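You operate a simulated robot arm through the tools that you are given. There is no shell and no other tool.

Carry out the task below with a simulated robot arm. There is one attempt and no reset: what you move stays moved.

TASK
Stir the sample clear, test it with the pink strip and set it on PASS or REDO.
Fine: 10 % on the chart passes; stirrer off before the dip; the strip ends in the USED well. Set down upright: cup with the blue band.

Only the result counts: the job must be done as asked and must still hold three seconds after the hand-in. Knocking over, shifting, dropping, spilling or breaking anything else fails it.

THE ROBOT
A 6-joint arm with a two-finger gripper, fixed in place. Base frame: the origin is on the floor under the middle of its stand, x ahead of it, y to its left, z up; the work surface is at about z = 860. Readings come in mm, degrees, newtons and seconds.
With the tool pointing down near the work surface it reaches from about 280 to 720 mm from the base axis. Its first joint turns from -166.0 to 166.0 degrees. Payload 1.57 kg.
The tool frame sits at the grasp point between the pads (the TCP): z along the fingers, y along the line on which they close. The tips reach 21 mm beyond it. The gripper opens to 70 mm; its body begins 50 mm behind the TCP.
Orientation is that of the tool frame in the base frame, as [roll, pitch, yaw] about the fixed x, y, z axes, in that order (R = Rz(yaw) Ry(pitch) Rx(roll)). With the fingers straight down and closing along the base's y, the tool's x points along the base's -x, its y along +y and its z along -z.

THE INTERFACE
- The arm moves only by the tool apply_moves. Its argument "targets" is a list of rows, each a list of 7 numbers: the turn, a rotation vector about the tool's x, y, z in degrees, then the shift along the tool's x, y, z in mm, then the closure, from 0 (fully open) to 1 (shut). In form: [[ax, ay, az, tx, ty, tz, claw], ...]. A call has 1 to 20 rows; each row shifts and turns the commanded pose from where the row before left it, along the tool's axes as they then stand. A row lasts 0.2 s, in which the tool goes at most 50 mm and 8.6 degrees; a call with a longer step from one row to the next is refused whole, and so is a gripper value outside its range. Where a pose cannot be reached the arm comes as near as it can. A force on the tool above 40 N (or 10 N above the force at the start of the call, whichever is more), or a blocked arm, ends the call early, and 0.2 s more pass. Each finger travels about 155.5 mm/s and halts on what it meets, pressing with about 30 N; the grip force reading is that of the motor and also rises with nothing between the fingers. The clock runs only during rows and for 0.2 s after the last one: add rows that do not move to give the fingers time. The reply holds the time, the measured pose of the TCP, the force on the tool along the base axes, the opening and the grip force, in the units named above and with some noise, with the torque about the TCP (base axes, N m) and any sound that the robot's microphone picked up.
- Cameras (640 x 400 px; columns grow to the right, rows downward): "scene" is fixed at [53.1, 499, 1628.3]; the picture's right is [-0.68, -0.73, 0.00], its down [-0.45, 0.42, -0.79] and it looks along [0.58, -0.54, -0.61] (base axes); focal length 326 px, centre (320, 200). "wrist" rides on the gripper at [79, 4, -81] in the tool frame; the picture's right is [-0.05, 1.00, 0.00], its down [-0.67, -0.04, -0.74] and it looks along [-0.74, -0.04, 0.67] (tool axes); focal length 256 px, centre (320, 200). There is no depth. A picture from a camera that has moved, and an enlarged one, comes with that camera's place and axes in the base frame and with its lens.
- snapshot(camera): a new picture of that camera. It takes no simulated time.
- close_up(camera, box): a new picture of the part [left, top, right, bottom] of that camera's present view, enlarged. It takes no simulated time.
- hand_in(): hands the job in; it is judged then, once.

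Nothing tells you positions but the pictures and the camera data. Unless the task says otherwise, let go and move clear before handing in.

The tools are called by a JSON object that holds its "method" and its "body". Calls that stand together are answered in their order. apply_moves: Moves the arm, as the interface text tells. Its arguments: {"type":"object","properties":{"targets":{"type":"array"}},"required":["targets"]} The other tools are called the same way: snapshot (camera) takes a picture; close_up (camera, box) takes an enlarged picture of a part of a camera's view; hand_in () hands the job in.

At the start:

```text
clock: 0.0
tool_pos: [375.8, -42.2, 1327.9]
tcp_rot: [179.9, 0.1, 180.0]
ft_force: [0.4, 0.9, 0.9]
ft_torque: [0.0, -0.01, -0.01]
width: 70.1
gripper_force: 0.1
```

scene: 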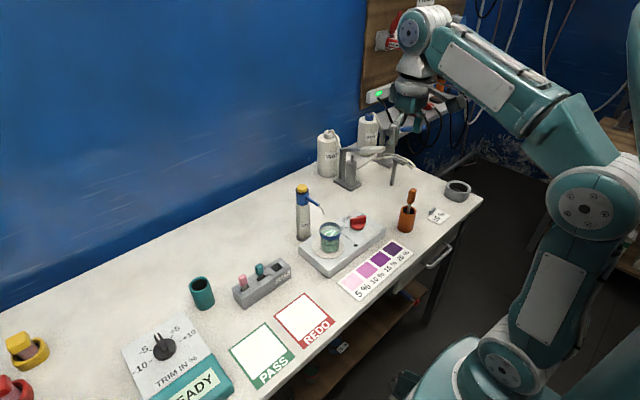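
wrist: 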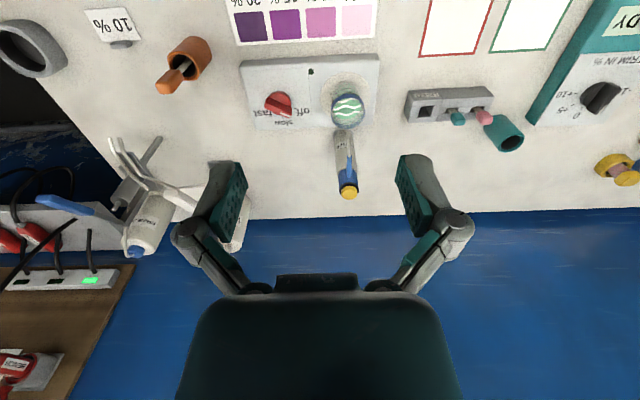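

I see a bench with a stirrer plate (red knob) holding a cup, a strip rack with pink and teal strips and a USED well, a colour chart, PASS/REDO mats and a trim dial. I'll take enlarged looks before moving anything.

{"method": "close_up", "body": {"camera": "scene", "box": [270, 170, 430, 270]}}

{"method": "close_up", "body": {"camera": "scene", "box": [180, 240, 340, 340]}}

{"method": "close_up", "body": {"camera": "scene", "box": [100, 300, 260, 400]}}

{"method": "close_up", "body": {"camera": "wrist", "box": [220, 0, 400, 112]}}

{"method": "close_up", "body": {"camera": "wrist", "box": [230, 40, 400, 146]}}

{"method": "close_up", "body": {"camera": "wrist", "box": [390, 60, 640, 216]}}

{"method": "close_up", "body": {"camera": "scene", "box": [310, 100, 490, 230]}}

```text
4.00 times, centred on (350, 220) of scene
camera zoom: at [53.1, 499.0, 1628.3], right [-0.68, -0.73, 0.0], down [-0.45, 0.42, -0.79], along [0.58, -0.54, -0.61], focal length 1303 px, centre (200, 120)
```

zoom: 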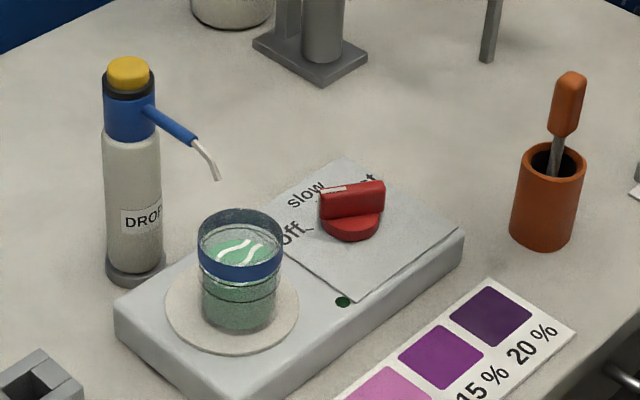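

```text
4.00 times, centred on (260, 290) of scene
camera zoom: at [53.1, 499.0, 1628.3], right [-0.68, -0.73, 0.0], down [-0.45, 0.42, -0.79], along [0.58, -0.54, -0.61], focal length 1303 px, centre (560, -160)
```

zoom: 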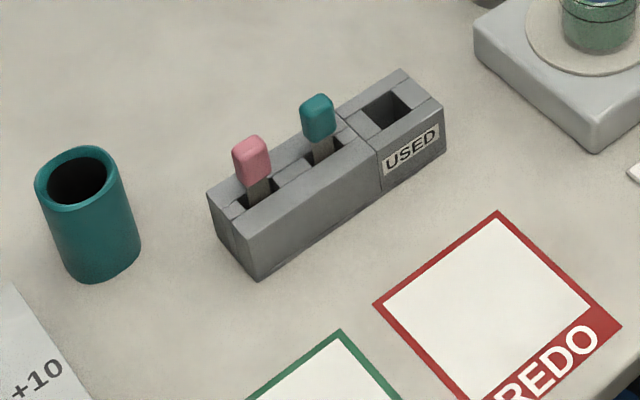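

```text
4.00 times, centred on (180, 350) of scene
camera zoom: at [53.1, 499.0, 1628.3], right [-0.68, -0.73, 0.0], down [-0.45, 0.42, -0.79], along [0.58, -0.54, -0.61], focal length 1303 px, centre (880, -400)
```

zoom: 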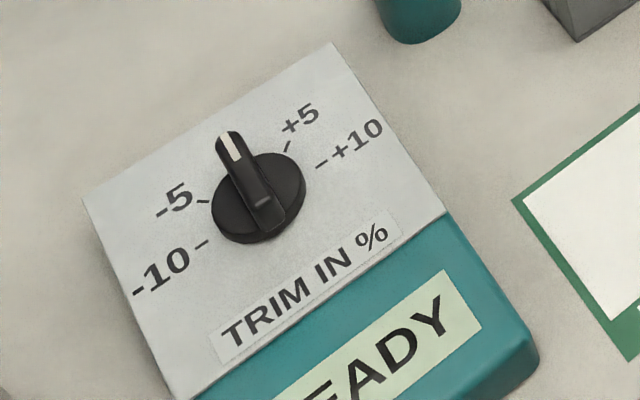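

```text
3.56 times, centred on (310, 56) of wrist
camera zoom: at [297.3, -39.0, 1409.9], right [0.05, 1.0, 0.0], down [0.67, -0.04, 0.74], along [0.74, -0.04, -0.67], focal length 910 px, centre (356, 712)
```

zoom: 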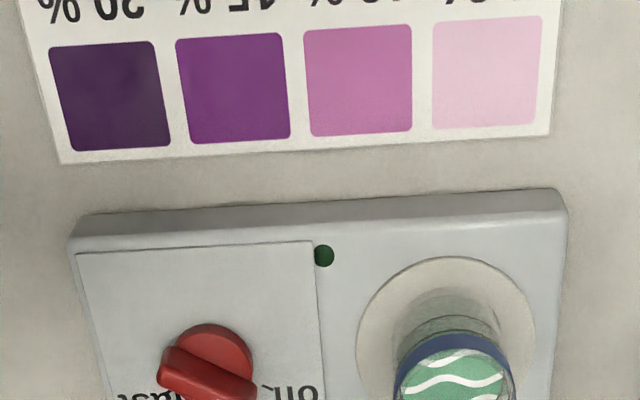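

```text
3.76 times, centred on (315, 93) of wrist
camera zoom: at [297.3, -39.0, 1409.9], right [0.05, 1.0, 0.0], down [0.67, -0.04, 0.74], along [0.74, -0.04, -0.67], focal length 964 px, centre (339, 603)
```

zoom: 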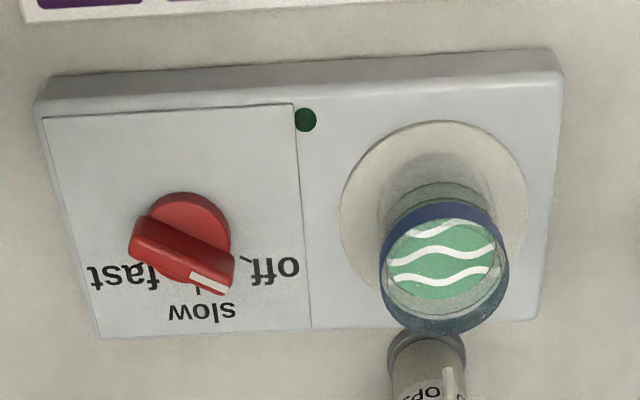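

```text
2.56 times, centred on (515, 138) of wrist
camera zoom: at [297.3, -39.0, 1409.9], right [0.05, 1.0, 0.0], down [0.67, -0.04, 0.74], along [0.74, -0.04, -0.67], focal length 655 px, centre (-179, 359)
```

zoom: 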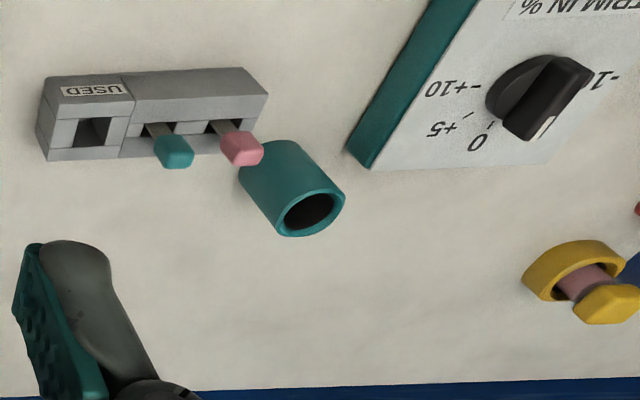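

```text
3.08 times, centred on (400, 165) of scene
camera zoom: at [53.1, 499.0, 1628.3], right [-0.68, -0.73, 0.0], down [-0.45, 0.42, -0.79], along [0.58, -0.54, -0.61], focal length 1002 px, centre (74, 308)
```

zoom: 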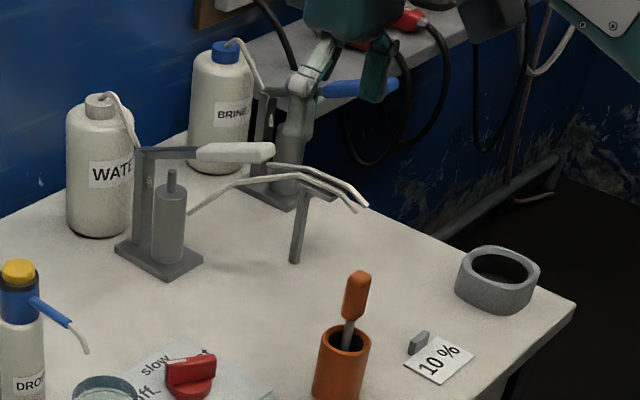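

The stirrer knob appears near (548, -130), the cup near (545, 3) on the plate, and the strip rack is further left. I'll bring the wrist camera closer to the knob to read its dial.

{"method": "apply_moves", "body": {"targets": [[0, 0, 0, -8.25, -10.25, 39, 0], [0, 0, 0, -8.25, -10.25, 39, 0], [0, 0, 0, -8.25, -10.25, 39, 0], [0, 0, 0, -8.25, -10.25, 39, 0], [0, 0, 0, -8.25, -10.25, 39, 0], [0, 0, 0, -8.25, -10.25, 39, 0], [0, 0, 0, -8.25, -10.25, 39, 0], [0, 0, 0, -8.25, -10.25, 39, 0], [0, 0, 0, 0, 0, 0, 0]]}}

```text
clock: 2.0
tool_pos: [439.0, -124.8, 1016.1]
tcp_rot: [-180.0, 0.0, 179.9]
ft_force: [0.2, -0.2, 0.1]
ft_torque: [0.02, -0.02, -0.01]
width: 70.0
gripper_force: 0.0
```

The arm is now in front of the stirrer at about z 1016. I'll look at the dial and the cup from here.

{"method": "snapshot", "body": {"camera": "wrist"}}

{"method": "snapshot", "body": {"camera": "scene"}}

```text
taken
camera wrist: at [362.1, -121.3, 1097.6], right [0.05, 1.0, 0.0], down [0.67, -0.04, 0.74], along [0.74, -0.04, -0.67], focal length 256 px, centre (320, 200)
```

wrist: 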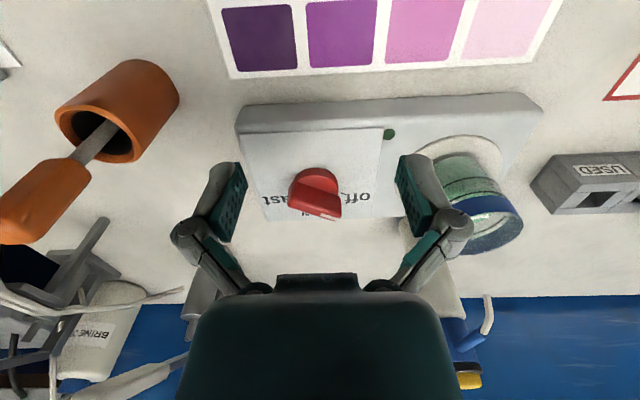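

```text
taken
```

scene: 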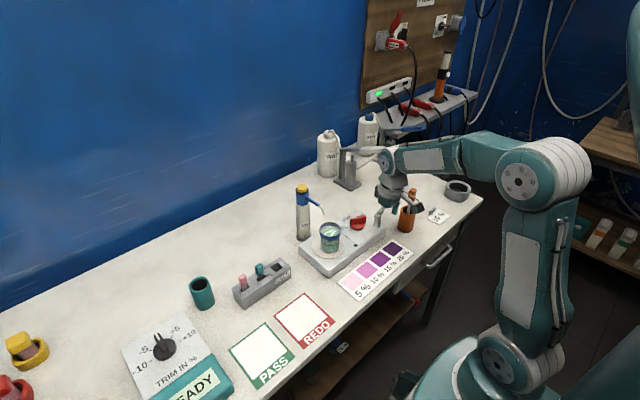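

{"method": "close_up", "body": {"camera": "wrist", "box": [240, 120, 400, 220]}}

{"method": "close_up", "body": {"camera": "wrist", "box": [380, 100, 540, 260]}}

{"method": "close_up", "body": {"camera": "scene", "box": [300, 200, 400, 262]}}

```text
4.00 times, centred on (320, 170) of wrist
camera zoom: at [362.1, -121.3, 1097.6], right [0.05, 1.0, 0.0], down [0.67, -0.04, 0.74], along [0.74, -0.04, -0.67], focal length 1024 px, centre (320, 320)
```

zoom: 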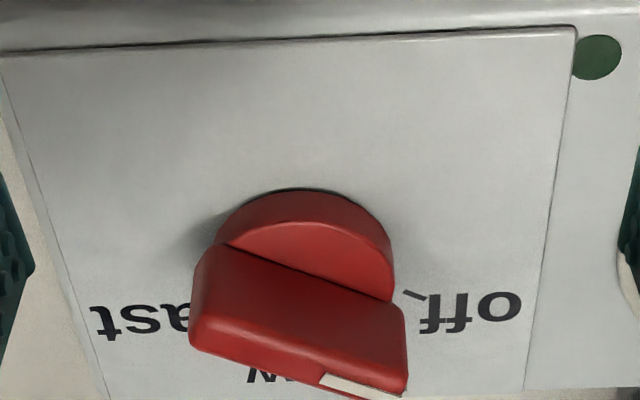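

```text
2.50 times, centred on (460, 180) of wrist
camera zoom: at [362.1, -121.3, 1097.6], right [0.05, 1.0, 0.0], down [0.67, -0.04, 0.74], along [0.74, -0.04, -0.67], focal length 640 px, centre (-30, 250)
```

zoom: 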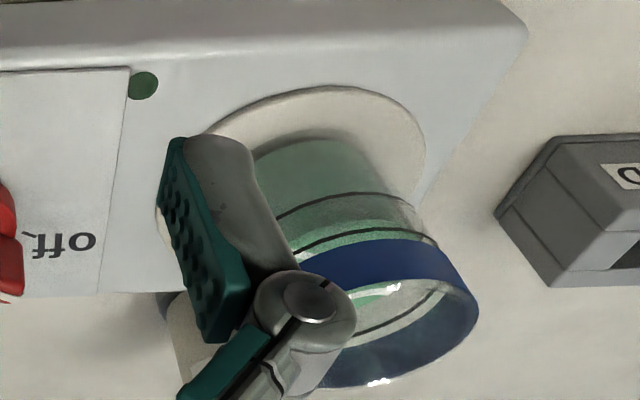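

```text
6.40 times, centred on (350, 231) of scene
camera zoom: at [53.1, 499.0, 1628.3], right [-0.68, -0.73, 0.0], down [-0.45, 0.42, -0.79], along [0.58, -0.54, -0.61], focal length 2085 px, centre (128, 2)
```

zoom: 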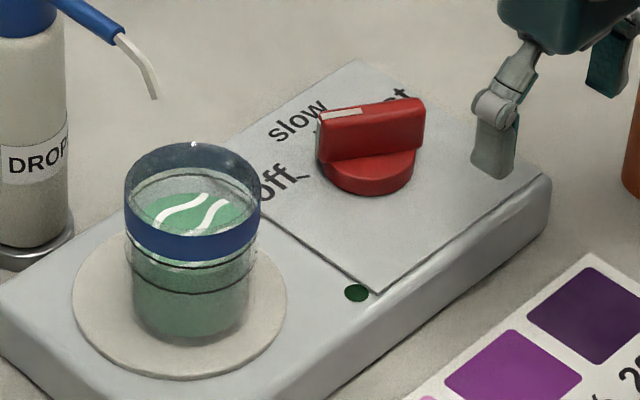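

I need the knob's full top face and the tick marks, so I'll zoom in on a slightly lower region of the wrist view and of the scene view.

{"method": "close_up", "body": {"camera": "wrist", "box": [260, 150, 380, 225]}}

{"method": "close_up", "body": {"camera": "scene", "box": [335, 205, 383, 235]}}

```text
5.33 times, centred on (320, 188) of wrist
camera zoom: at [362.1, -121.3, 1097.6], right [0.05, 1.0, 0.0], down [0.67, -0.04, 0.74], along [0.74, -0.04, -0.67], focal length 1365 px, centre (320, 267)
```

zoom: 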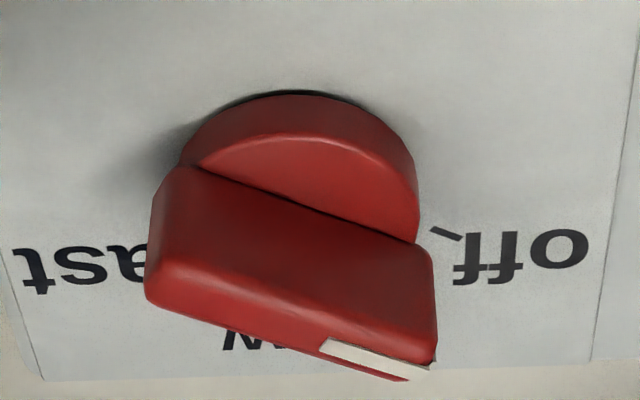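

```text
13.33 times, centred on (359, 220) of scene
camera zoom: at [53.1, 499.0, 1628.3], right [-0.68, -0.73, 0.0], down [-0.45, 0.42, -0.79], along [0.58, -0.54, -0.61], focal length 4344 px, centre (-200, -67)
```

zoom: 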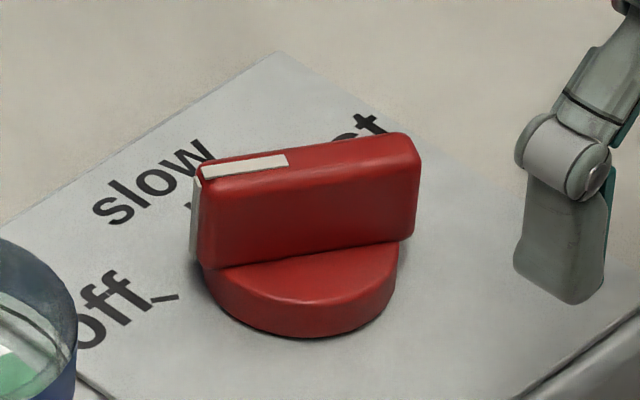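

The knob's axis looks to be near (551.5, -137.5), with its ridge top about z 941, and it now points at "off" (LED dark). "Slow" should be about 60° clockwise from above. I'll hover over the knob and pre-turn the gripper so the pads straddle the ridge.

{"method": "apply_moves", "body": {"targets": [[0, 0, 0, -37.5, -4.2, 2, 0], [0, 0, 0, -37.5, -4.2, 2, 0], [0, 0, 0, -37.5, -4.2, 2, 0], [0, 0, -7.6, 0, 0, 0, 0], [0, 0, -7.6, 0, 0, 0, 0], [0, 0, -7.6, 0, 0, 0, 0], [0, 0, -7.6, 0, 0, 0, 0], [0, 0, -7.6, 0, 0, 0, 0], [0, 0, -7.6, 0, 0, 0, 0], [0, 0, -7.6, 0, 0, 0, 0], [0, 0, -7.6, 0, 0, 0, 0], [0, 0, 0, 0, 0, 0, 0]]}}

{"method": "snapshot", "body": {"camera": "wrist"}}

{"method": "snapshot", "body": {"camera": "scene"}}

```text
clock: 4.6
tool_pos: [553.8, -137.6, 1009.4]
tcp_rot: [-179.9, 0.0, -119.2]
ft_force: [-0.1, 0.6, -0.6]
ft_torque: [0.0, 0.0, 0.01]
width: 69.8
gripper_force: 0.0
```

```text
taken
camera wrist: at [512.3, -205.2, 1091.8], right [-0.85, 0.53, 0.0], down [0.36, 0.56, 0.74], along [0.4, 0.63, -0.67], focal length 256 px, centre (320, 200)
```

wrist: 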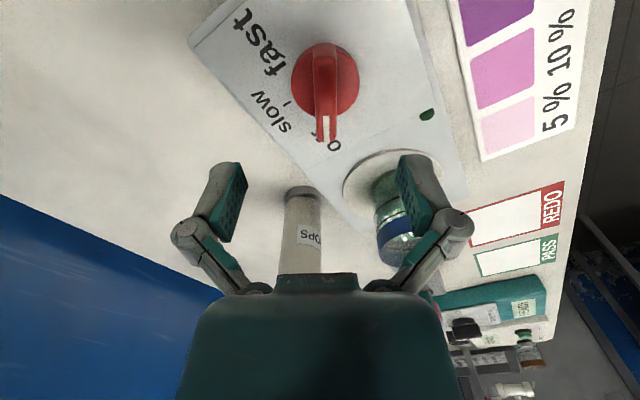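

```text
taken
```

scene: 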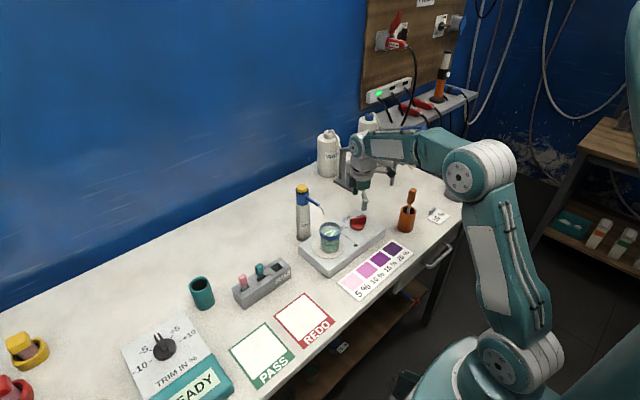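

The ridge now lies nearly along the picture's vertical, so the jaw direction is about right. I'll enlarge it to check the centring and the slow/fast tick angles.

{"method": "close_up", "body": {"camera": "wrist", "box": [230, 0, 430, 160]}}

```text
2.50 times, centred on (330, 80) of wrist
camera zoom: at [512.3, -205.2, 1091.8], right [-0.85, 0.53, 0.0], down [0.36, 0.56, 0.74], along [0.4, 0.63, -0.67], focal length 640 px, centre (295, 500)
```

zoom: 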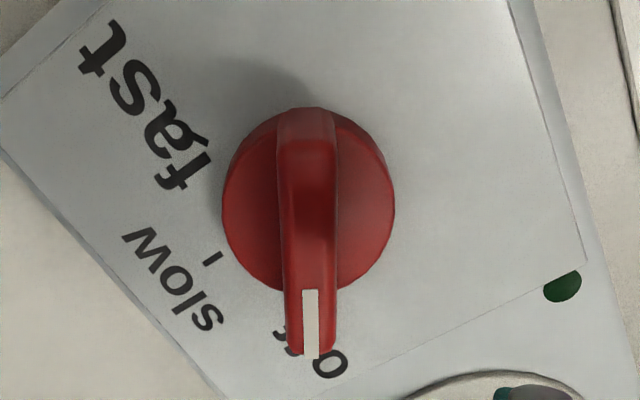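

The jaws are aligned with the ridge (about 13 mm thick), offset by roughly 3 mm. I'll correct that, go down until the tips are just above the knob's disc, and close.

{"method": "apply_moves", "body": {"targets": [[0, 0, 0, 0, 2.7, 20, 0], [0, 0, 0, 0, 0, 24, 0], [0, 0, 0, 0, 0, 22, 0], [0, 0, 0, 0, 0, 0, 0], [0, 0, 0, 0, 0, 0, 0.6], [0, 0, 0, 0, 0, 0, 1], [0, 0, 0, 0, 0, 0, 1], [0, 0, 0, 0, 0, 0, 1]]}}

{"method": "snapshot", "body": {"camera": "wrist"}}

```text
clock: 6.4
tool_pos: [550.5, -133.9, 943.8]
tcp_rot: [180.0, 0.0, -119.2]
ft_force: [-12.3, 3.4, 13.7]
ft_torque: [0.21, 0.21, -0.38]
width: 14.1
gripper_force: 32.2
```

```text
taken
camera wrist: at [509.3, -202.7, 1026.4], right [-0.85, 0.53, 0.0], down [0.36, 0.56, 0.74], along [0.4, 0.63, -0.67], focal length 256 px, centre (320, 200)
```

wrist: 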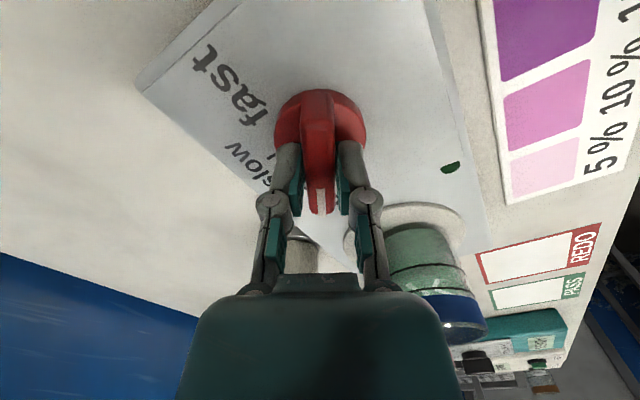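

The pads hold the ridge (14 mm). There is some side and vertical load, so I'll relax the pose slightly, then turn the knob 60° clockwise to "slow" in one go.

{"method": "apply_moves", "body": {"targets": [[0, 0, 0, 0, 1.5, -1.5, 1], [0, 0, 0, 0, 0, 0, 1]]}}

```text
clock: 7.0
tool_pos: [550.1, -134.9, 944.4]
tcp_rot: [179.9, 0.0, -119.2]
ft_force: [-0.5, -0.4, -2.3]
ft_torque: [-0.11, 0.05, -0.41]
width: 14.0
gripper_force: 32.4
```

The loads are gone. Now I'll rotate the knob from off to slow.

{"method": "apply_moves", "body": {"targets": [[0, 0, 7.5, 0, 0, 0, 1], [0, 0, 7.5, 0, 0, 0, 1], [0, 0, 7.5, 0, 0, 0, 1], [0, 0, 7.5, 0, 0, 0, 1], [0, 0, 7.5, 0, 0, 0, 1], [0, 0, 7.5, 0, 0, 0, 1], [0, 0, 7.5, 0, 0, 0, 1], [0, 0, 7.5, 0, 0, 0, 1], [0, 0, 0, 0, 0, 0, 1]]}}

{"method": "snapshot", "body": {"camera": "wrist"}}

{"method": "close_up", "body": {"camera": "scene", "box": [300, 190, 400, 262]}}

```text
clock: 9.0
tool_pos: [550.2, -134.4, 944.9]
tcp_rot: [-180.0, 0.0, -179.3]
ft_force: [21.8, 1.3, -20.1]
ft_torque: [0.06, -0.36, -0.03]
width: 14.0
gripper_force: 32.3
```

```text
taken
camera wrist: at [472.1, -132.9, 1026.9], right [0.04, 1.0, 0.0], down [0.67, -0.03, 0.74], along [0.74, -0.03, -0.67], focal length 256 px, centre (320, 200)
```

wrist: 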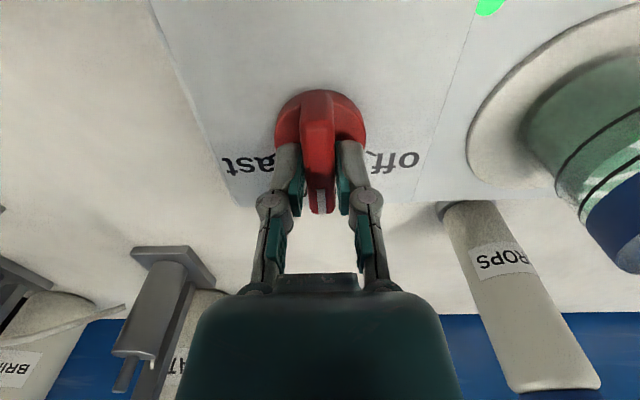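

```text
5.56 times, centred on (350, 226) of scene
camera zoom: at [53.1, 499.0, 1628.3], right [-0.68, -0.73, 0.0], down [-0.45, 0.42, -0.79], along [0.58, -0.54, -0.61], focal length 1810 px, centre (153, 56)
```

zoom: 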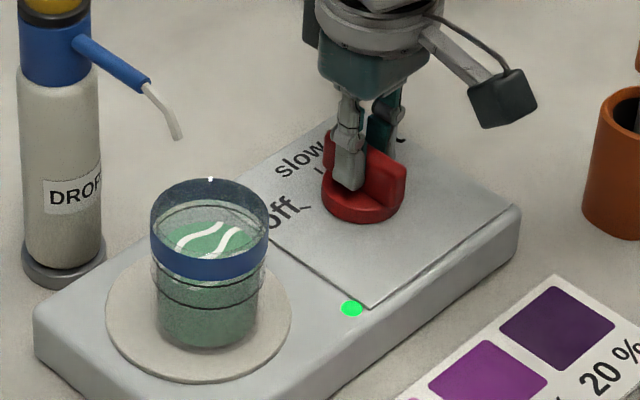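

The LED is lit, so the stirrer is running on slow. I'll open the jaws in place and wait while watching the sample.

{"method": "apply_moves", "body": {"targets": [[0, 0, 0, 0, 0, 0, 0], [0, 0, 0, 0, 0, 0, 0], [0, 0, 0, 0, 0, 0, 0], [0, 0, 0, 0, 0, 0, 0], [0, 0, 0, 0, 0, 0, 0], [0, 0, 0, 0, 0, 0, 0], [0, 0, 0, 0, 0, 0, 0], [0, 0, 0, 0, 0, 0, 0], [0, 0, 0, 0, 0, 0, 0], [0, 0, 0, 0, 0, 0, 0]]}}

{"method": "close_up", "body": {"camera": "scene", "box": [300, 190, 400, 262]}}

{"method": "snapshot", "body": {"camera": "wrist"}}

```text
clock: 11.2
tool_pos: [549.1, -135.4, 945.4]
tcp_rot: [180.0, -0.1, -179.3]
ft_force: [0.1, -0.1, -0.4]
ft_torque: [-0.01, 0.01, 0.04]
width: 70.1
gripper_force: 0.1
```

```text
5.56 times, centred on (350, 226) of scene
camera zoom: at [53.1, 499.0, 1628.3], right [-0.68, -0.73, 0.0], down [-0.45, 0.42, -0.79], along [0.58, -0.54, -0.61], focal length 1810 px, centre (153, 56)
```

zoom: 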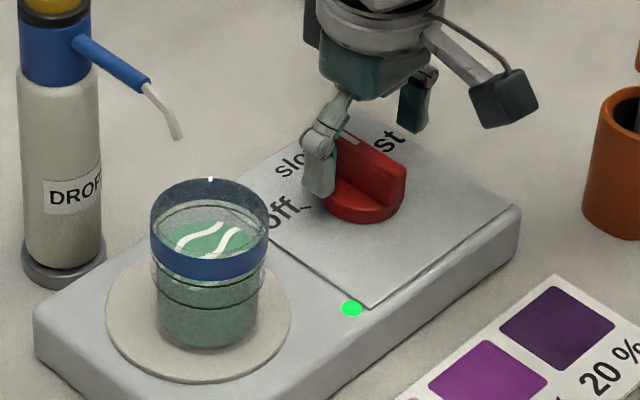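

```text
taken
camera wrist: at [471.4, -133.0, 1027.3], right [0.04, 1.0, 0.0], down [0.67, -0.03, 0.74], along [0.74, -0.03, -0.67], focal length 256 px, centre (320, 200)
```

wrist: 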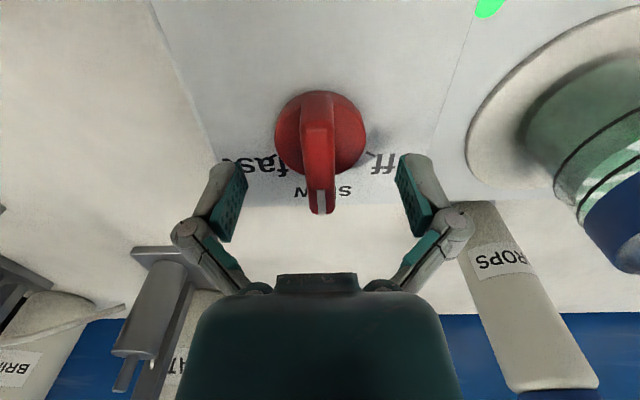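

The knob points at slow and the sample still shows streaks. I'll wait longer.

{"method": "apply_moves", "body": {"targets": [[0, 0, 0, 0, 0, 0, 0], [0, 0, 0, 0, 0, 0, 0], [0, 0, 0, 0, 0, 0, 0], [0, 0, 0, 0, 0, 0, 0], [0, 0, 0, 0, 0, 0, 0], [0, 0, 0, 0, 0, 0, 0], [0, 0, 0, 0, 0, 0, 0], [0, 0, 0, 0, 0, 0, 0], [0, 0, 0, 0, 0, 0, 0], [0, 0, 0, 0, 0, 0, 0], [0, 0, 0, 0, 0, 0, 0], [0, 0, 0, 0, 0, 0, 0], [0, 0, 0, 0, 0, 0, 0], [0, 0, 0, 0, 0, 0, 0], [0, 0, 0, 0, 0, 0, 0], [0, 0, 0, 0, 0, 0, 0], [0, 0, 0, 0, 0, 0, 0], [0, 0, 0, 0, 0, 0, 0], [0, 0, 0, 0, 0, 0, 0], [0, 0, 0, 0, 0, 0, 0]]}}

{"method": "close_up", "body": {"camera": "scene", "box": [300, 190, 400, 262]}}

{"method": "snapshot", "body": {"camera": "scene"}}

```text
clock: 15.4
tool_pos: [549.4, -135.1, 945.2]
tcp_rot: [180.0, -0.2, -179.2]
ft_force: [-0.1, 0.2, -0.8]
ft_torque: [-0.01, 0.05, 0.01]
width: 69.8
gripper_force: 0.1
```

```text
5.56 times, centred on (350, 226) of scene
camera zoom: at [53.1, 499.0, 1628.3], right [-0.68, -0.73, 0.0], down [-0.45, 0.42, -0.79], along [0.58, -0.54, -0.61], focal length 1810 px, centre (153, 56)
```

zoom: 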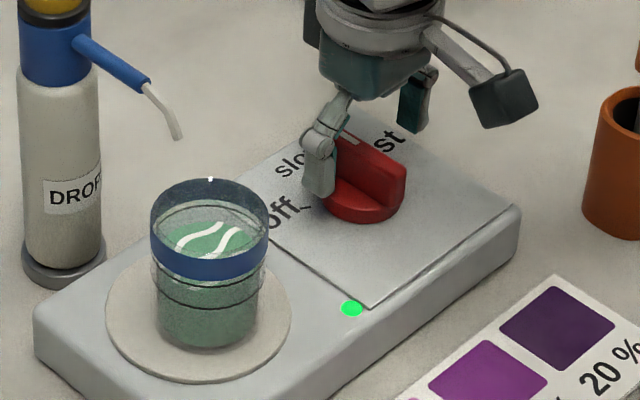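

```text
taken
```

scene: 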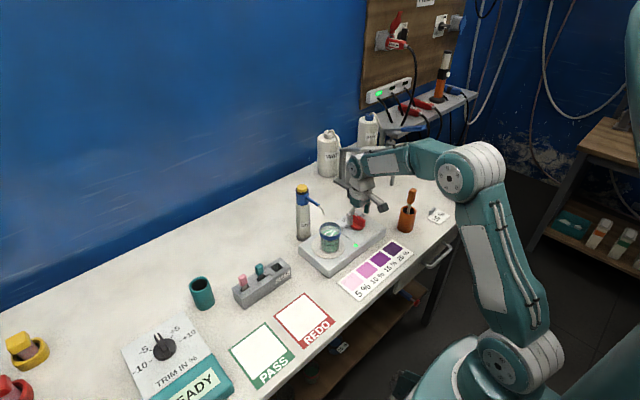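

No visible change yet after about 7 s of slow stirring. I'll wait more before considering a different speed.

{"method": "apply_moves", "body": {"targets": [[0, 0, 0, 0, 0, 0, 0], [0, 0, 0, 0, 0, 0, 0], [0, 0, 0, 0, 0, 0, 0], [0, 0, 0, 0, 0, 0, 0], [0, 0, 0, 0, 0, 0, 0], [0, 0, 0, 0, 0, 0, 0], [0, 0, 0, 0, 0, 0, 0], [0, 0, 0, 0, 0, 0, 0], [0, 0, 0, 0, 0, 0, 0], [0, 0, 0, 0, 0, 0, 0], [0, 0, 0, 0, 0, 0, 0], [0, 0, 0, 0, 0, 0, 0], [0, 0, 0, 0, 0, 0, 0], [0, 0, 0, 0, 0, 0, 0], [0, 0, 0, 0, 0, 0, 0], [0, 0, 0, 0, 0, 0, 0], [0, 0, 0, 0, 0, 0, 0], [0, 0, 0, 0, 0, 0, 0], [0, 0, 0, 0, 0, 0, 0], [0, 0, 0, 0, 0, 0, 0]]}}

{"method": "close_up", "body": {"camera": "scene", "box": [300, 190, 400, 262]}}

{"method": "apply_moves", "body": {"targets": [[0, 0, 0, 0, 0, 0, 0], [0, 0, 0, 0, 0, 0, 0], [0, 0, 0, 0, 0, 0, 0], [0, 0, 0, 0, 0, 0, 0], [0, 0, 0, 0, 0, 0, 0], [0, 0, 0, 0, 0, 0, 0], [0, 0, 0, 0, 0, 0, 0], [0, 0, 0, 0, 0, 0, 0], [0, 0, 0, 0, 0, 0, 0], [0, 0, 0, 0, 0, 0, 0], [0, 0, 0, 0, 0, 0, 0], [0, 0, 0, 0, 0, 0, 0], [0, 0, 0, 0, 0, 0, 0], [0, 0, 0, 0, 0, 0, 0], [0, 0, 0, 0, 0, 0, 0], [0, 0, 0, 0, 0, 0, 0], [0, 0, 0, 0, 0, 0, 0], [0, 0, 0, 0, 0, 0, 0], [0, 0, 0, 0, 0, 0, 0], [0, 0, 0, 0, 0, 0, 0]]}}

{"method": "close_up", "body": {"camera": "scene", "box": [300, 190, 400, 262]}}

```text
clock: 19.6
tool_pos: [550.1, -134.7, 946.3]
tcp_rot: [179.9, -0.2, -179.2]
ft_force: [0.7, -0.4, -0.5]
ft_torque: [0.0, -0.02, -0.01]
width: 69.9
gripper_force: 0.0
```

```text
5.56 times, centred on (350, 226) of scene
camera zoom: at [53.1, 499.0, 1628.3], right [-0.68, -0.73, 0.0], down [-0.45, 0.42, -0.79], along [0.58, -0.54, -0.61], focal length 1810 px, centre (153, 56)
```

zoom: 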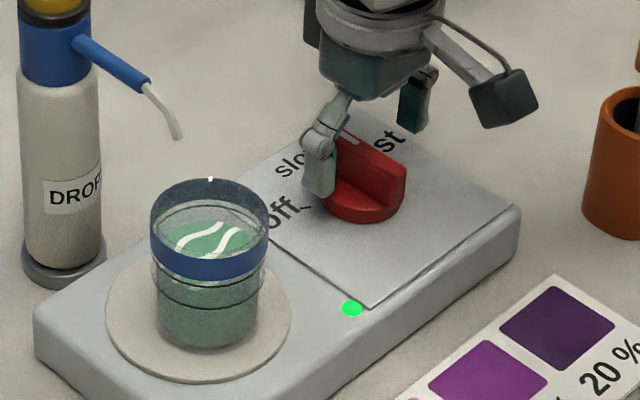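

```text
clock: 23.8
tool_pos: [548.1, -135.3, 946.0]
tcp_rot: [-179.9, -0.1, -179.3]
ft_force: [-0.7, 0.5, -0.4]
ft_torque: [0.02, -0.01, -0.03]
width: 70.0
gripper_force: 0.1
```

```text
5.56 times, centred on (350, 226) of scene
camera zoom: at [53.1, 499.0, 1628.3], right [-0.68, -0.73, 0.0], down [-0.45, 0.42, -0.79], along [0.58, -0.54, -0.61], focal length 1810 px, centre (153, 56)
```

zoom: 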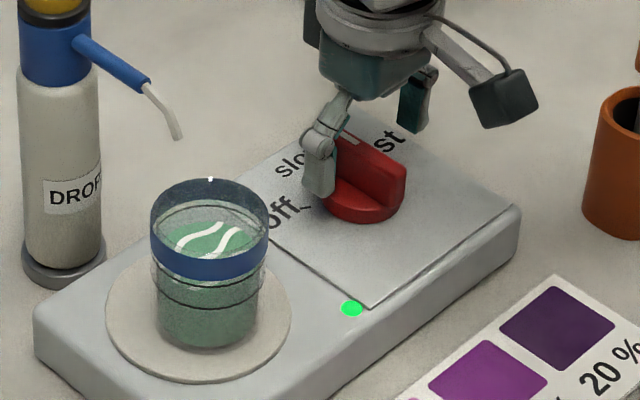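

Still streaked after roughly 15 s on slow. There's no stated time limit, so I'll keep it on slow (safer against splashing) for a while longer.

{"method": "apply_moves", "body": {"targets": [[0, 0, 0, 0, 0, 0, 0], [0, 0, 0, 0, 0, 0, 0], [0, 0, 0, 0, 0, 0, 0], [0, 0, 0, 0, 0, 0, 0], [0, 0, 0, 0, 0, 0, 0], [0, 0, 0, 0, 0, 0, 0], [0, 0, 0, 0, 0, 0, 0], [0, 0, 0, 0, 0, 0, 0], [0, 0, 0, 0, 0, 0, 0], [0, 0, 0, 0, 0, 0, 0], [0, 0, 0, 0, 0, 0, 0], [0, 0, 0, 0, 0, 0, 0], [0, 0, 0, 0, 0, 0, 0], [0, 0, 0, 0, 0, 0, 0], [0, 0, 0, 0, 0, 0, 0], [0, 0, 0, 0, 0, 0, 0], [0, 0, 0, 0, 0, 0, 0], [0, 0, 0, 0, 0, 0, 0], [0, 0, 0, 0, 0, 0, 0], [0, 0, 0, 0, 0, 0, 0]]}}

{"method": "close_up", "body": {"camera": "scene", "box": [300, 190, 400, 262]}}

{"method": "apply_moves", "body": {"targets": [[0, 0, 0, 0, 0, 0, 0], [0, 0, 0, 0, 0, 0, 0], [0, 0, 0, 0, 0, 0, 0], [0, 0, 0, 0, 0, 0, 0], [0, 0, 0, 0, 0, 0, 0], [0, 0, 0, 0, 0, 0, 0], [0, 0, 0, 0, 0, 0, 0], [0, 0, 0, 0, 0, 0, 0], [0, 0, 0, 0, 0, 0, 0], [0, 0, 0, 0, 0, 0, 0], [0, 0, 0, 0, 0, 0, 0], [0, 0, 0, 0, 0, 0, 0], [0, 0, 0, 0, 0, 0, 0], [0, 0, 0, 0, 0, 0, 0], [0, 0, 0, 0, 0, 0, 0], [0, 0, 0, 0, 0, 0, 0], [0, 0, 0, 0, 0, 0, 0], [0, 0, 0, 0, 0, 0, 0], [0, 0, 0, 0, 0, 0, 0], [0, 0, 0, 0, 0, 0, 0]]}}

{"method": "close_up", "body": {"camera": "scene", "box": [300, 190, 400, 262]}}

```text
clock: 28.0
tool_pos: [549.4, -135.7, 945.2]
tcp_rot: [180.0, -0.1, -179.2]
ft_force: [0.0, 0.2, -0.4]
ft_torque: [0.01, 0.0, 0.03]
width: 70.2
gripper_force: 0.0
```

```text
5.56 times, centred on (350, 226) of scene
camera zoom: at [53.1, 499.0, 1628.3], right [-0.68, -0.73, 0.0], down [-0.45, 0.42, -0.79], along [0.58, -0.54, -0.61], focal length 1810 px, centre (153, 56)
```

zoom: 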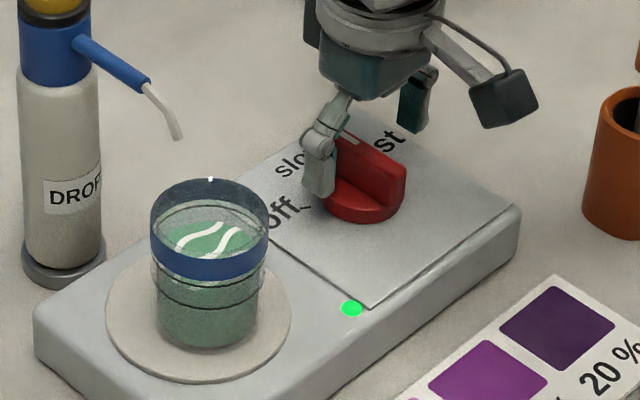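

```text
clock: 32.2
tool_pos: [549.3, -134.8, 944.6]
tcp_rot: [-180.0, 0.0, -179.1]
ft_force: [0.6, -0.7, -0.8]
ft_torque: [0.02, -0.02, 0.01]
width: 70.0
gripper_force: 0.1
```

```text
5.56 times, centred on (350, 226) of scene
camera zoom: at [53.1, 499.0, 1628.3], right [-0.68, -0.73, 0.0], down [-0.45, 0.42, -0.79], along [0.58, -0.54, -0.61], focal length 1810 px, centre (153, 56)
```

zoom: 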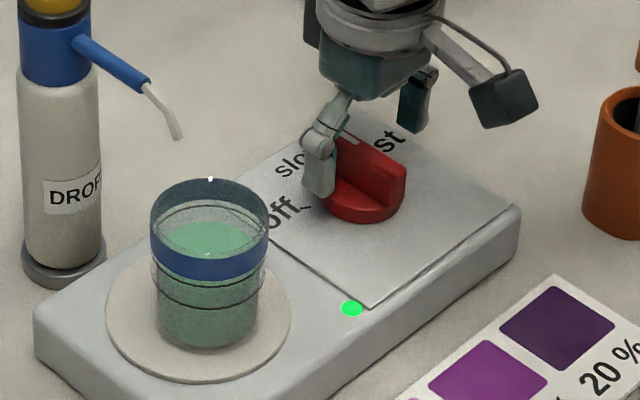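

The streaks have gone, so the sample is clear. Now I'll grip the knob again and turn it back to off.

{"method": "apply_moves", "body": {"targets": [[0, 0, 0, -1, 0, 0, 0], [0, 0, 0, 0, 0, 0, 0.6], [0, 0, 0, 0, 0, 0, 1], [0, 0, 0, 0, 0, 0, 1], [0, 0, 0, 0, 0, 0, 1]]}}

```text
clock: 33.4
tool_pos: [551.3, -136.2, 945.9]
tcp_rot: [-180.0, 0.1, -179.2]
ft_force: [-0.8, 0.5, 19.3]
ft_torque: [-0.01, 0.74, 0.01]
width: 13.9
gripper_force: 32.3
```

Gripped with a vertical load of about 19 N; I'll lift the command slightly as before, then turn counter-clockwise 60°.

{"method": "apply_moves", "body": {"targets": [[0, 0, 0, 0, 0, -1.5, 1], [0, 0, 0, 0, 0, 0, 1]]}}

```text
clock: 34.0
tool_pos: [549.5, -134.7, 946.8]
tcp_rot: [-180.0, 0.0, -179.2]
ft_force: [0.5, -1.0, 7.3]
ft_torque: [-0.01, -0.98, 0.02]
width: 14.1
gripper_force: 31.9
```

{"method": "apply_moves", "body": {"targets": [[0, 0, -7.5, 0, 0, 0, 1], [0, 0, -7.5, 0, 0, 0, 1], [0, 0, -7.5, 0, 0, 0, 1], [0, 0, -7.5, 0, 0, 0, 1], [0, 0, -7.5, 0, 0, 0, 1], [0, 0, -7.5, 0, 0, 0, 1], [0, 0, -7.5, 0, 0, 0, 1], [0, 0, -7.5, 0, 0, 0, 1], [0, 0, 0, 0, 0, 0, 1]]}}

{"method": "snapshot", "body": {"camera": "wrist"}}

{"method": "close_up", "body": {"camera": "scene", "box": [300, 190, 400, 262]}}

```text
clock: 36.0
tool_pos: [550.2, -134.1, 945.9]
tcp_rot: [179.8, -0.1, -119.2]
ft_force: [-4.6, 0.7, -1.0]
ft_torque: [-0.07, 0.19, -0.54]
width: 13.8
gripper_force: 31.6
```

```text
taken
camera wrist: at [509.5, -203.0, 1028.6], right [-0.85, 0.53, 0.0], down [0.36, 0.56, 0.74], along [0.4, 0.63, -0.67], focal length 256 px, centre (320, 200)
```

wrist: 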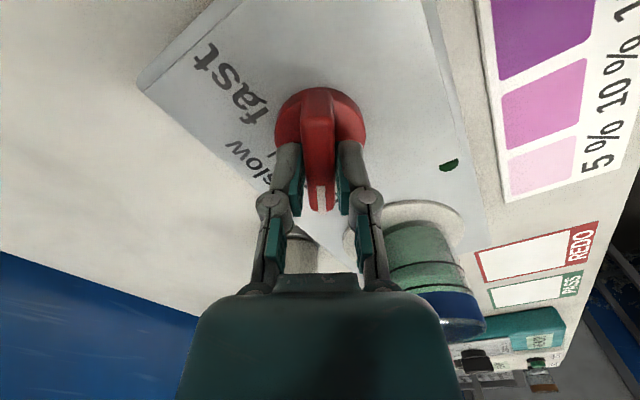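

```text
5.56 times, centred on (350, 226) of scene
camera zoom: at [53.1, 499.0, 1628.3], right [-0.68, -0.73, 0.0], down [-0.45, 0.42, -0.79], along [0.58, -0.54, -0.61], focal length 1810 px, centre (153, 56)
```

zoom: 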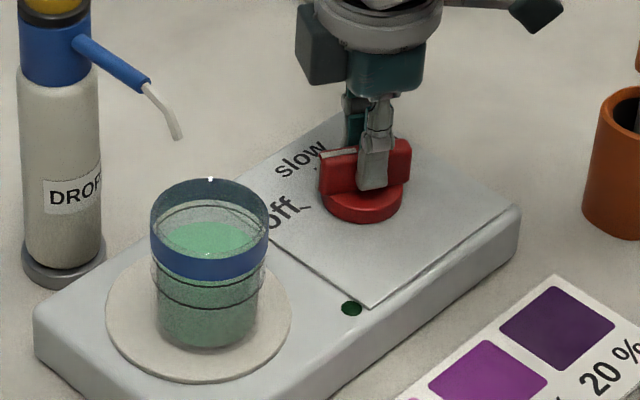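

The LED is dark, so the stirrer is off. I'll release, rise straight up, turn the wrist back, and head to the strip rack near (588, 280).

{"method": "apply_moves", "body": {"targets": [[0, 0, 0, 0, 0, 0, 0], [0, 0, 0, 0, 0, 0, 0], [0, 0, 0, 0, 0, -20, 0], [0, 0, 0, 0, 0, -45, 0], [0, 0, 0, 0, 0, -45, 0], [0, 0, 0, 0, 0, -45, 0], [0, 0, 0, 0, 0, -25, 0], [0, 0, 7.5, 0, 0, 0, 0], [0, 0, 7.5, 0, 0, 0, 0], [0, 0, 7.5, 0, 0, 0, 0], [0, 0, 7.5, 0, 0, 0, 0], [0, 0, 7.5, 0, 0, 0, 0], [0, 0, 7.5, 0, 0, 0, 0], [0, 0, 7.5, 0, 0, 0, 0], [0, 0, 7.5, 0, 0, 0, 0], [0, 0, 0, 0, 0, 0, 0]]}}

{"method": "snapshot", "body": {"camera": "wrist"}}

{"method": "close_up", "body": {"camera": "scene", "box": [300, 190, 400, 262]}}

```text
clock: 39.4
tool_pos: [551.1, -134.9, 1126.8]
tcp_rot: [180.0, -0.1, -179.2]
ft_force: [-0.6, -1.0, -0.8]
ft_torque: [0.0, 0.0, -0.02]
width: 70.2
gripper_force: 0.1
```

```text
taken
camera wrist: at [472.9, -132.6, 1208.7], right [0.04, 1.0, 0.0], down [0.67, -0.03, 0.74], along [0.74, -0.03, -0.67], focal length 256 px, centre (320, 200)
```

wrist: 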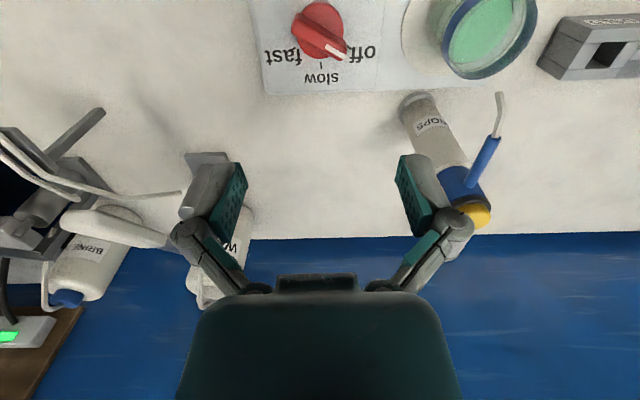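

```text
5.56 times, centred on (350, 226) of scene
camera zoom: at [53.1, 499.0, 1628.3], right [-0.68, -0.73, 0.0], down [-0.45, 0.42, -0.79], along [0.58, -0.54, -0.61], focal length 1810 px, centre (153, 56)
```

zoom: 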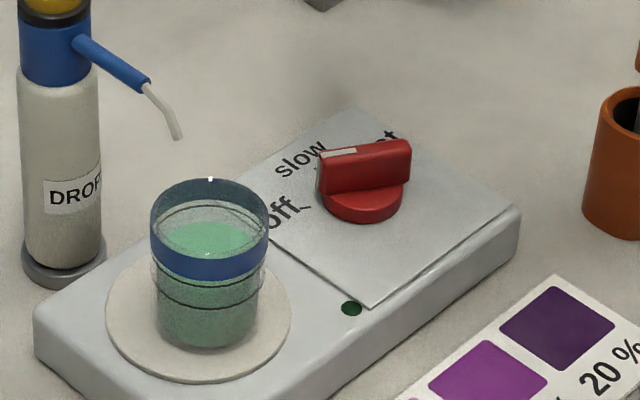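

The knob rests on off and the sample is clear. Moving to view the strip rack now.

{"method": "apply_moves", "body": {"targets": [[0, 0, 0, 8.1, 41.3, 0, 0], [0, 0, 0, 8.1, 41.3, 0, 0], [0, 0, 0, 8.1, 41.3, 0, 0], [0, 0, 0, 8.1, 41.3, 0, 0], [0, 0, 0, 8.1, 41.3, 0, 0], [0, 0, 0, 8.1, 41.3, 10, 0], [0, 0, 0, 8.1, 41.3, 10, 0], [0, 0, 0, 8.1, 41.3, 15, 0], [0, 0, 0, 8.1, 41.3, 15, 0], [0, 0, 0, 8.1, 41.3, 17, 0], [0, 0, 0, 0, 0, 0, 0]]}}

{"method": "snapshot", "body": {"camera": "wrist"}}

{"method": "snapshot", "body": {"camera": "scene"}}

```text
clock: 41.8
tool_pos: [464.7, 277.3, 1060.3]
tcp_rot: [-180.0, 0.0, -179.1]
ft_force: [0.4, 0.1, 0.8]
ft_torque: [-0.02, 0.01, 0.03]
width: 69.6
gripper_force: 0.1
```

```text
taken
camera wrist: at [386.4, 280.2, 1142.7], right [0.04, 1.0, 0.0], down [0.67, -0.03, 0.74], along [0.74, -0.03, -0.67], focal length 256 px, centre (320, 200)
```

wrist: 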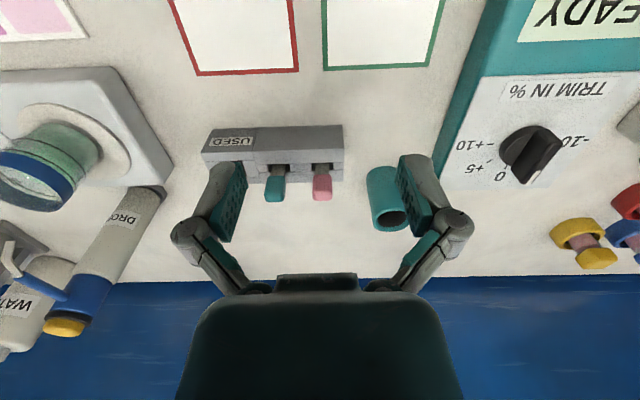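

```text
taken
```

scene: 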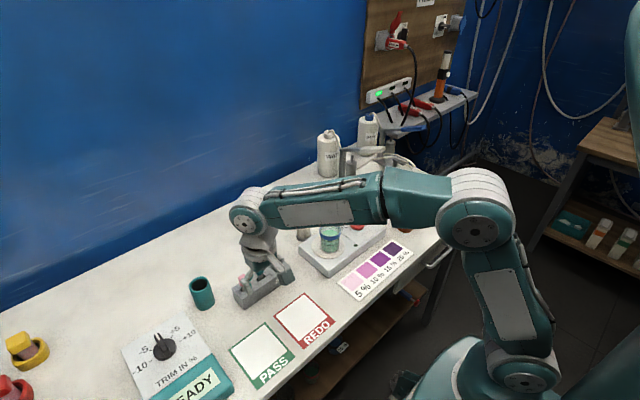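

{"method": "close_up", "body": {"camera": "wrist", "box": [190, 110, 360, 216]}}

{"method": "close_up", "body": {"camera": "wrist", "box": [280, 140, 360, 210]}}

```text
3.76 times, centred on (275, 163) of wrist
camera zoom: at [386.4, 280.2, 1142.7], right [0.04, 1.0, 0.0], down [0.67, -0.03, 0.74], along [0.74, -0.03, -0.67], focal length 964 px, centre (489, 339)
```

zoom: 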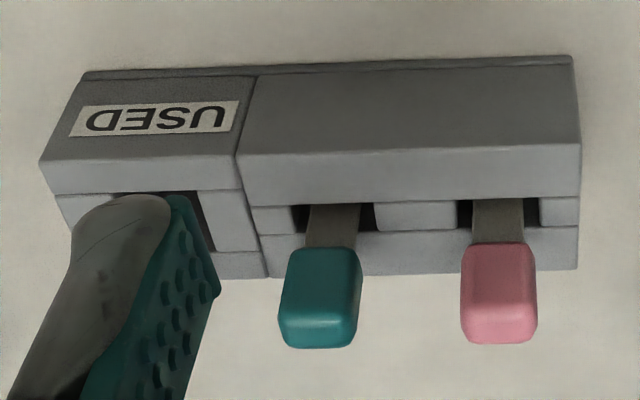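

```text
5.71 times, centred on (320, 175) of wrist
camera zoom: at [386.4, 280.2, 1142.7], right [0.04, 1.0, 0.0], down [0.67, -0.03, 0.74], along [0.74, -0.03, -0.67], focal length 1463 px, centre (320, 343)
```

zoom: 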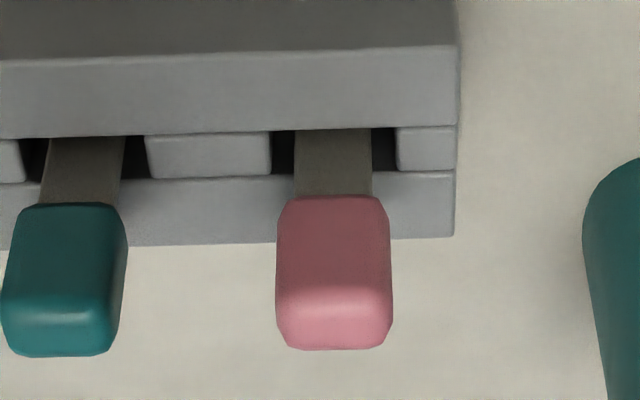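

The rack runs along y (x ≈ 564–617, top ≈ z 903). The pink strip's handle is about 23 mm wide in y at (594, 275), spanning z 921–948. I'll hover over it with the jaws part-open so they clear the teal strip.

{"method": "apply_moves", "body": {"targets": [[0, 0, 0.9, 0, 0, 0, 0.4], [0, 0, 0, -32.3, -0.6, 10, 0.4], [0, 0, 0, -32.3, -0.6, 10, 0.4], [0, 0, 0, -32.3, -0.6, 10, 0.4], [0, 0, 0, -32.3, -0.6, 10, 0.4], [0, 0, 0, 0, 0, 0, 0.4]]}}

{"method": "snapshot", "body": {"camera": "wrist"}}

{"method": "close_up", "body": {"camera": "scene", "box": [210, 220, 310, 320]}}

```text
clock: 43.2
tool_pos: [593.8, 275.8, 1018.7]
tcp_rot: [-179.9, 0.0, 179.9]
ft_force: [0.0, -0.7, -0.8]
ft_torque: [-0.01, 0.0, 0.01]
width: 41.9
gripper_force: 0.0
```

```text
taken
camera wrist: at [516.7, 278.4, 1102.0], right [0.06, 1.0, 0.0], down [0.67, -0.04, 0.74], along [0.74, -0.04, -0.67], focal length 256 px, centre (320, 200)
```

wrist: 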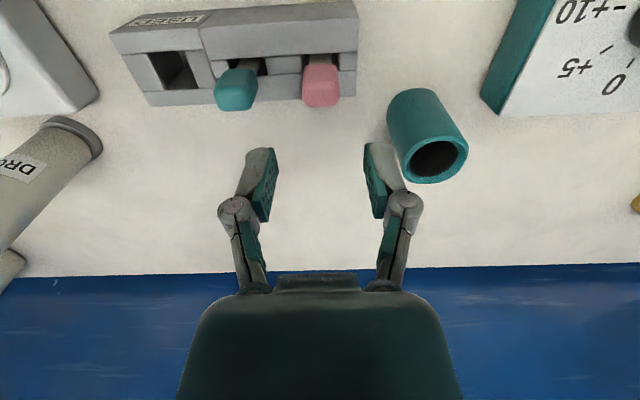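

```text
4.00 times, centred on (260, 270) of scene
camera zoom: at [53.1, 499.0, 1628.3], right [-0.68, -0.73, 0.0], down [-0.45, 0.42, -0.79], along [0.58, -0.54, -0.61], focal length 1303 px, centre (560, -80)
```

zoom: 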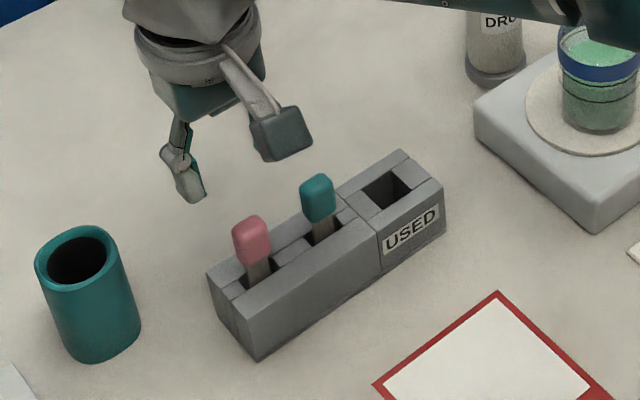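

The pink handle sits on the tool's centre column. I'll zoom in to fix its x position before going down.

{"method": "close_up", "body": {"camera": "wrist", "box": [270, 30, 370, 130]}}

```text
4.00 times, centred on (320, 80) of wrist
camera zoom: at [516.7, 278.4, 1102.0], right [0.06, 1.0, 0.0], down [0.67, -0.04, 0.74], along [0.74, -0.04, -0.67], focal length 1024 px, centre (320, 680)
```

zoom: 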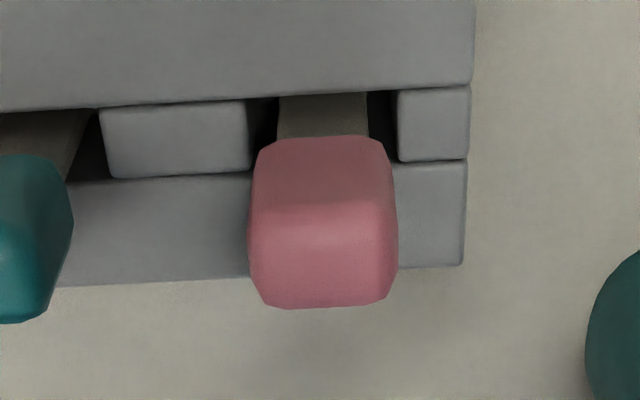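

Alignment in y is good; x looks like about 590. I'll shift 4 mm back and descend part-way, then check.

{"method": "apply_moves", "body": {"targets": [[0, 0, 0, 3.8, 0, 0, 0.4], [0, 0, 0, 0, 0, 20, 0.4], [0, 0, 0, 0, 0, 20, 0.4], [0, 0, 0, 0, 0, 0, 0.4]]}}

{"method": "snapshot", "body": {"camera": "wrist"}}

{"method": "close_up", "body": {"camera": "scene", "box": [210, 220, 310, 320]}}

```text
clock: 44.2
tool_pos: [591.1, 274.9, 979.1]
tcp_rot: [-179.9, -0.1, 179.9]
ft_force: [0.9, -0.8, 0.1]
ft_torque: [-0.03, 0.01, 0.0]
width: 42.1
gripper_force: 0.0
```

```text
taken
camera wrist: at [512.0, 278.4, 1061.4], right [0.05, 1.0, 0.0], down [0.67, -0.04, 0.74], along [0.74, -0.04, -0.67], focal length 256 px, centre (320, 200)
```

wrist: 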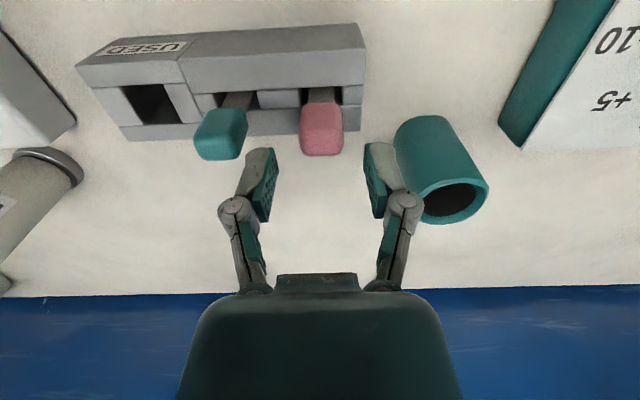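

```text
4.00 times, centred on (260, 270) of scene
camera zoom: at [53.1, 499.0, 1628.3], right [-0.68, -0.73, 0.0], down [-0.45, 0.42, -0.79], along [0.58, -0.54, -0.61], focal length 1303 px, centre (560, -80)
```

zoom: 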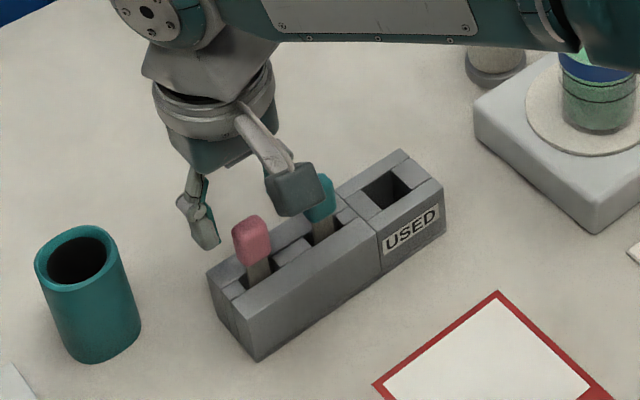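

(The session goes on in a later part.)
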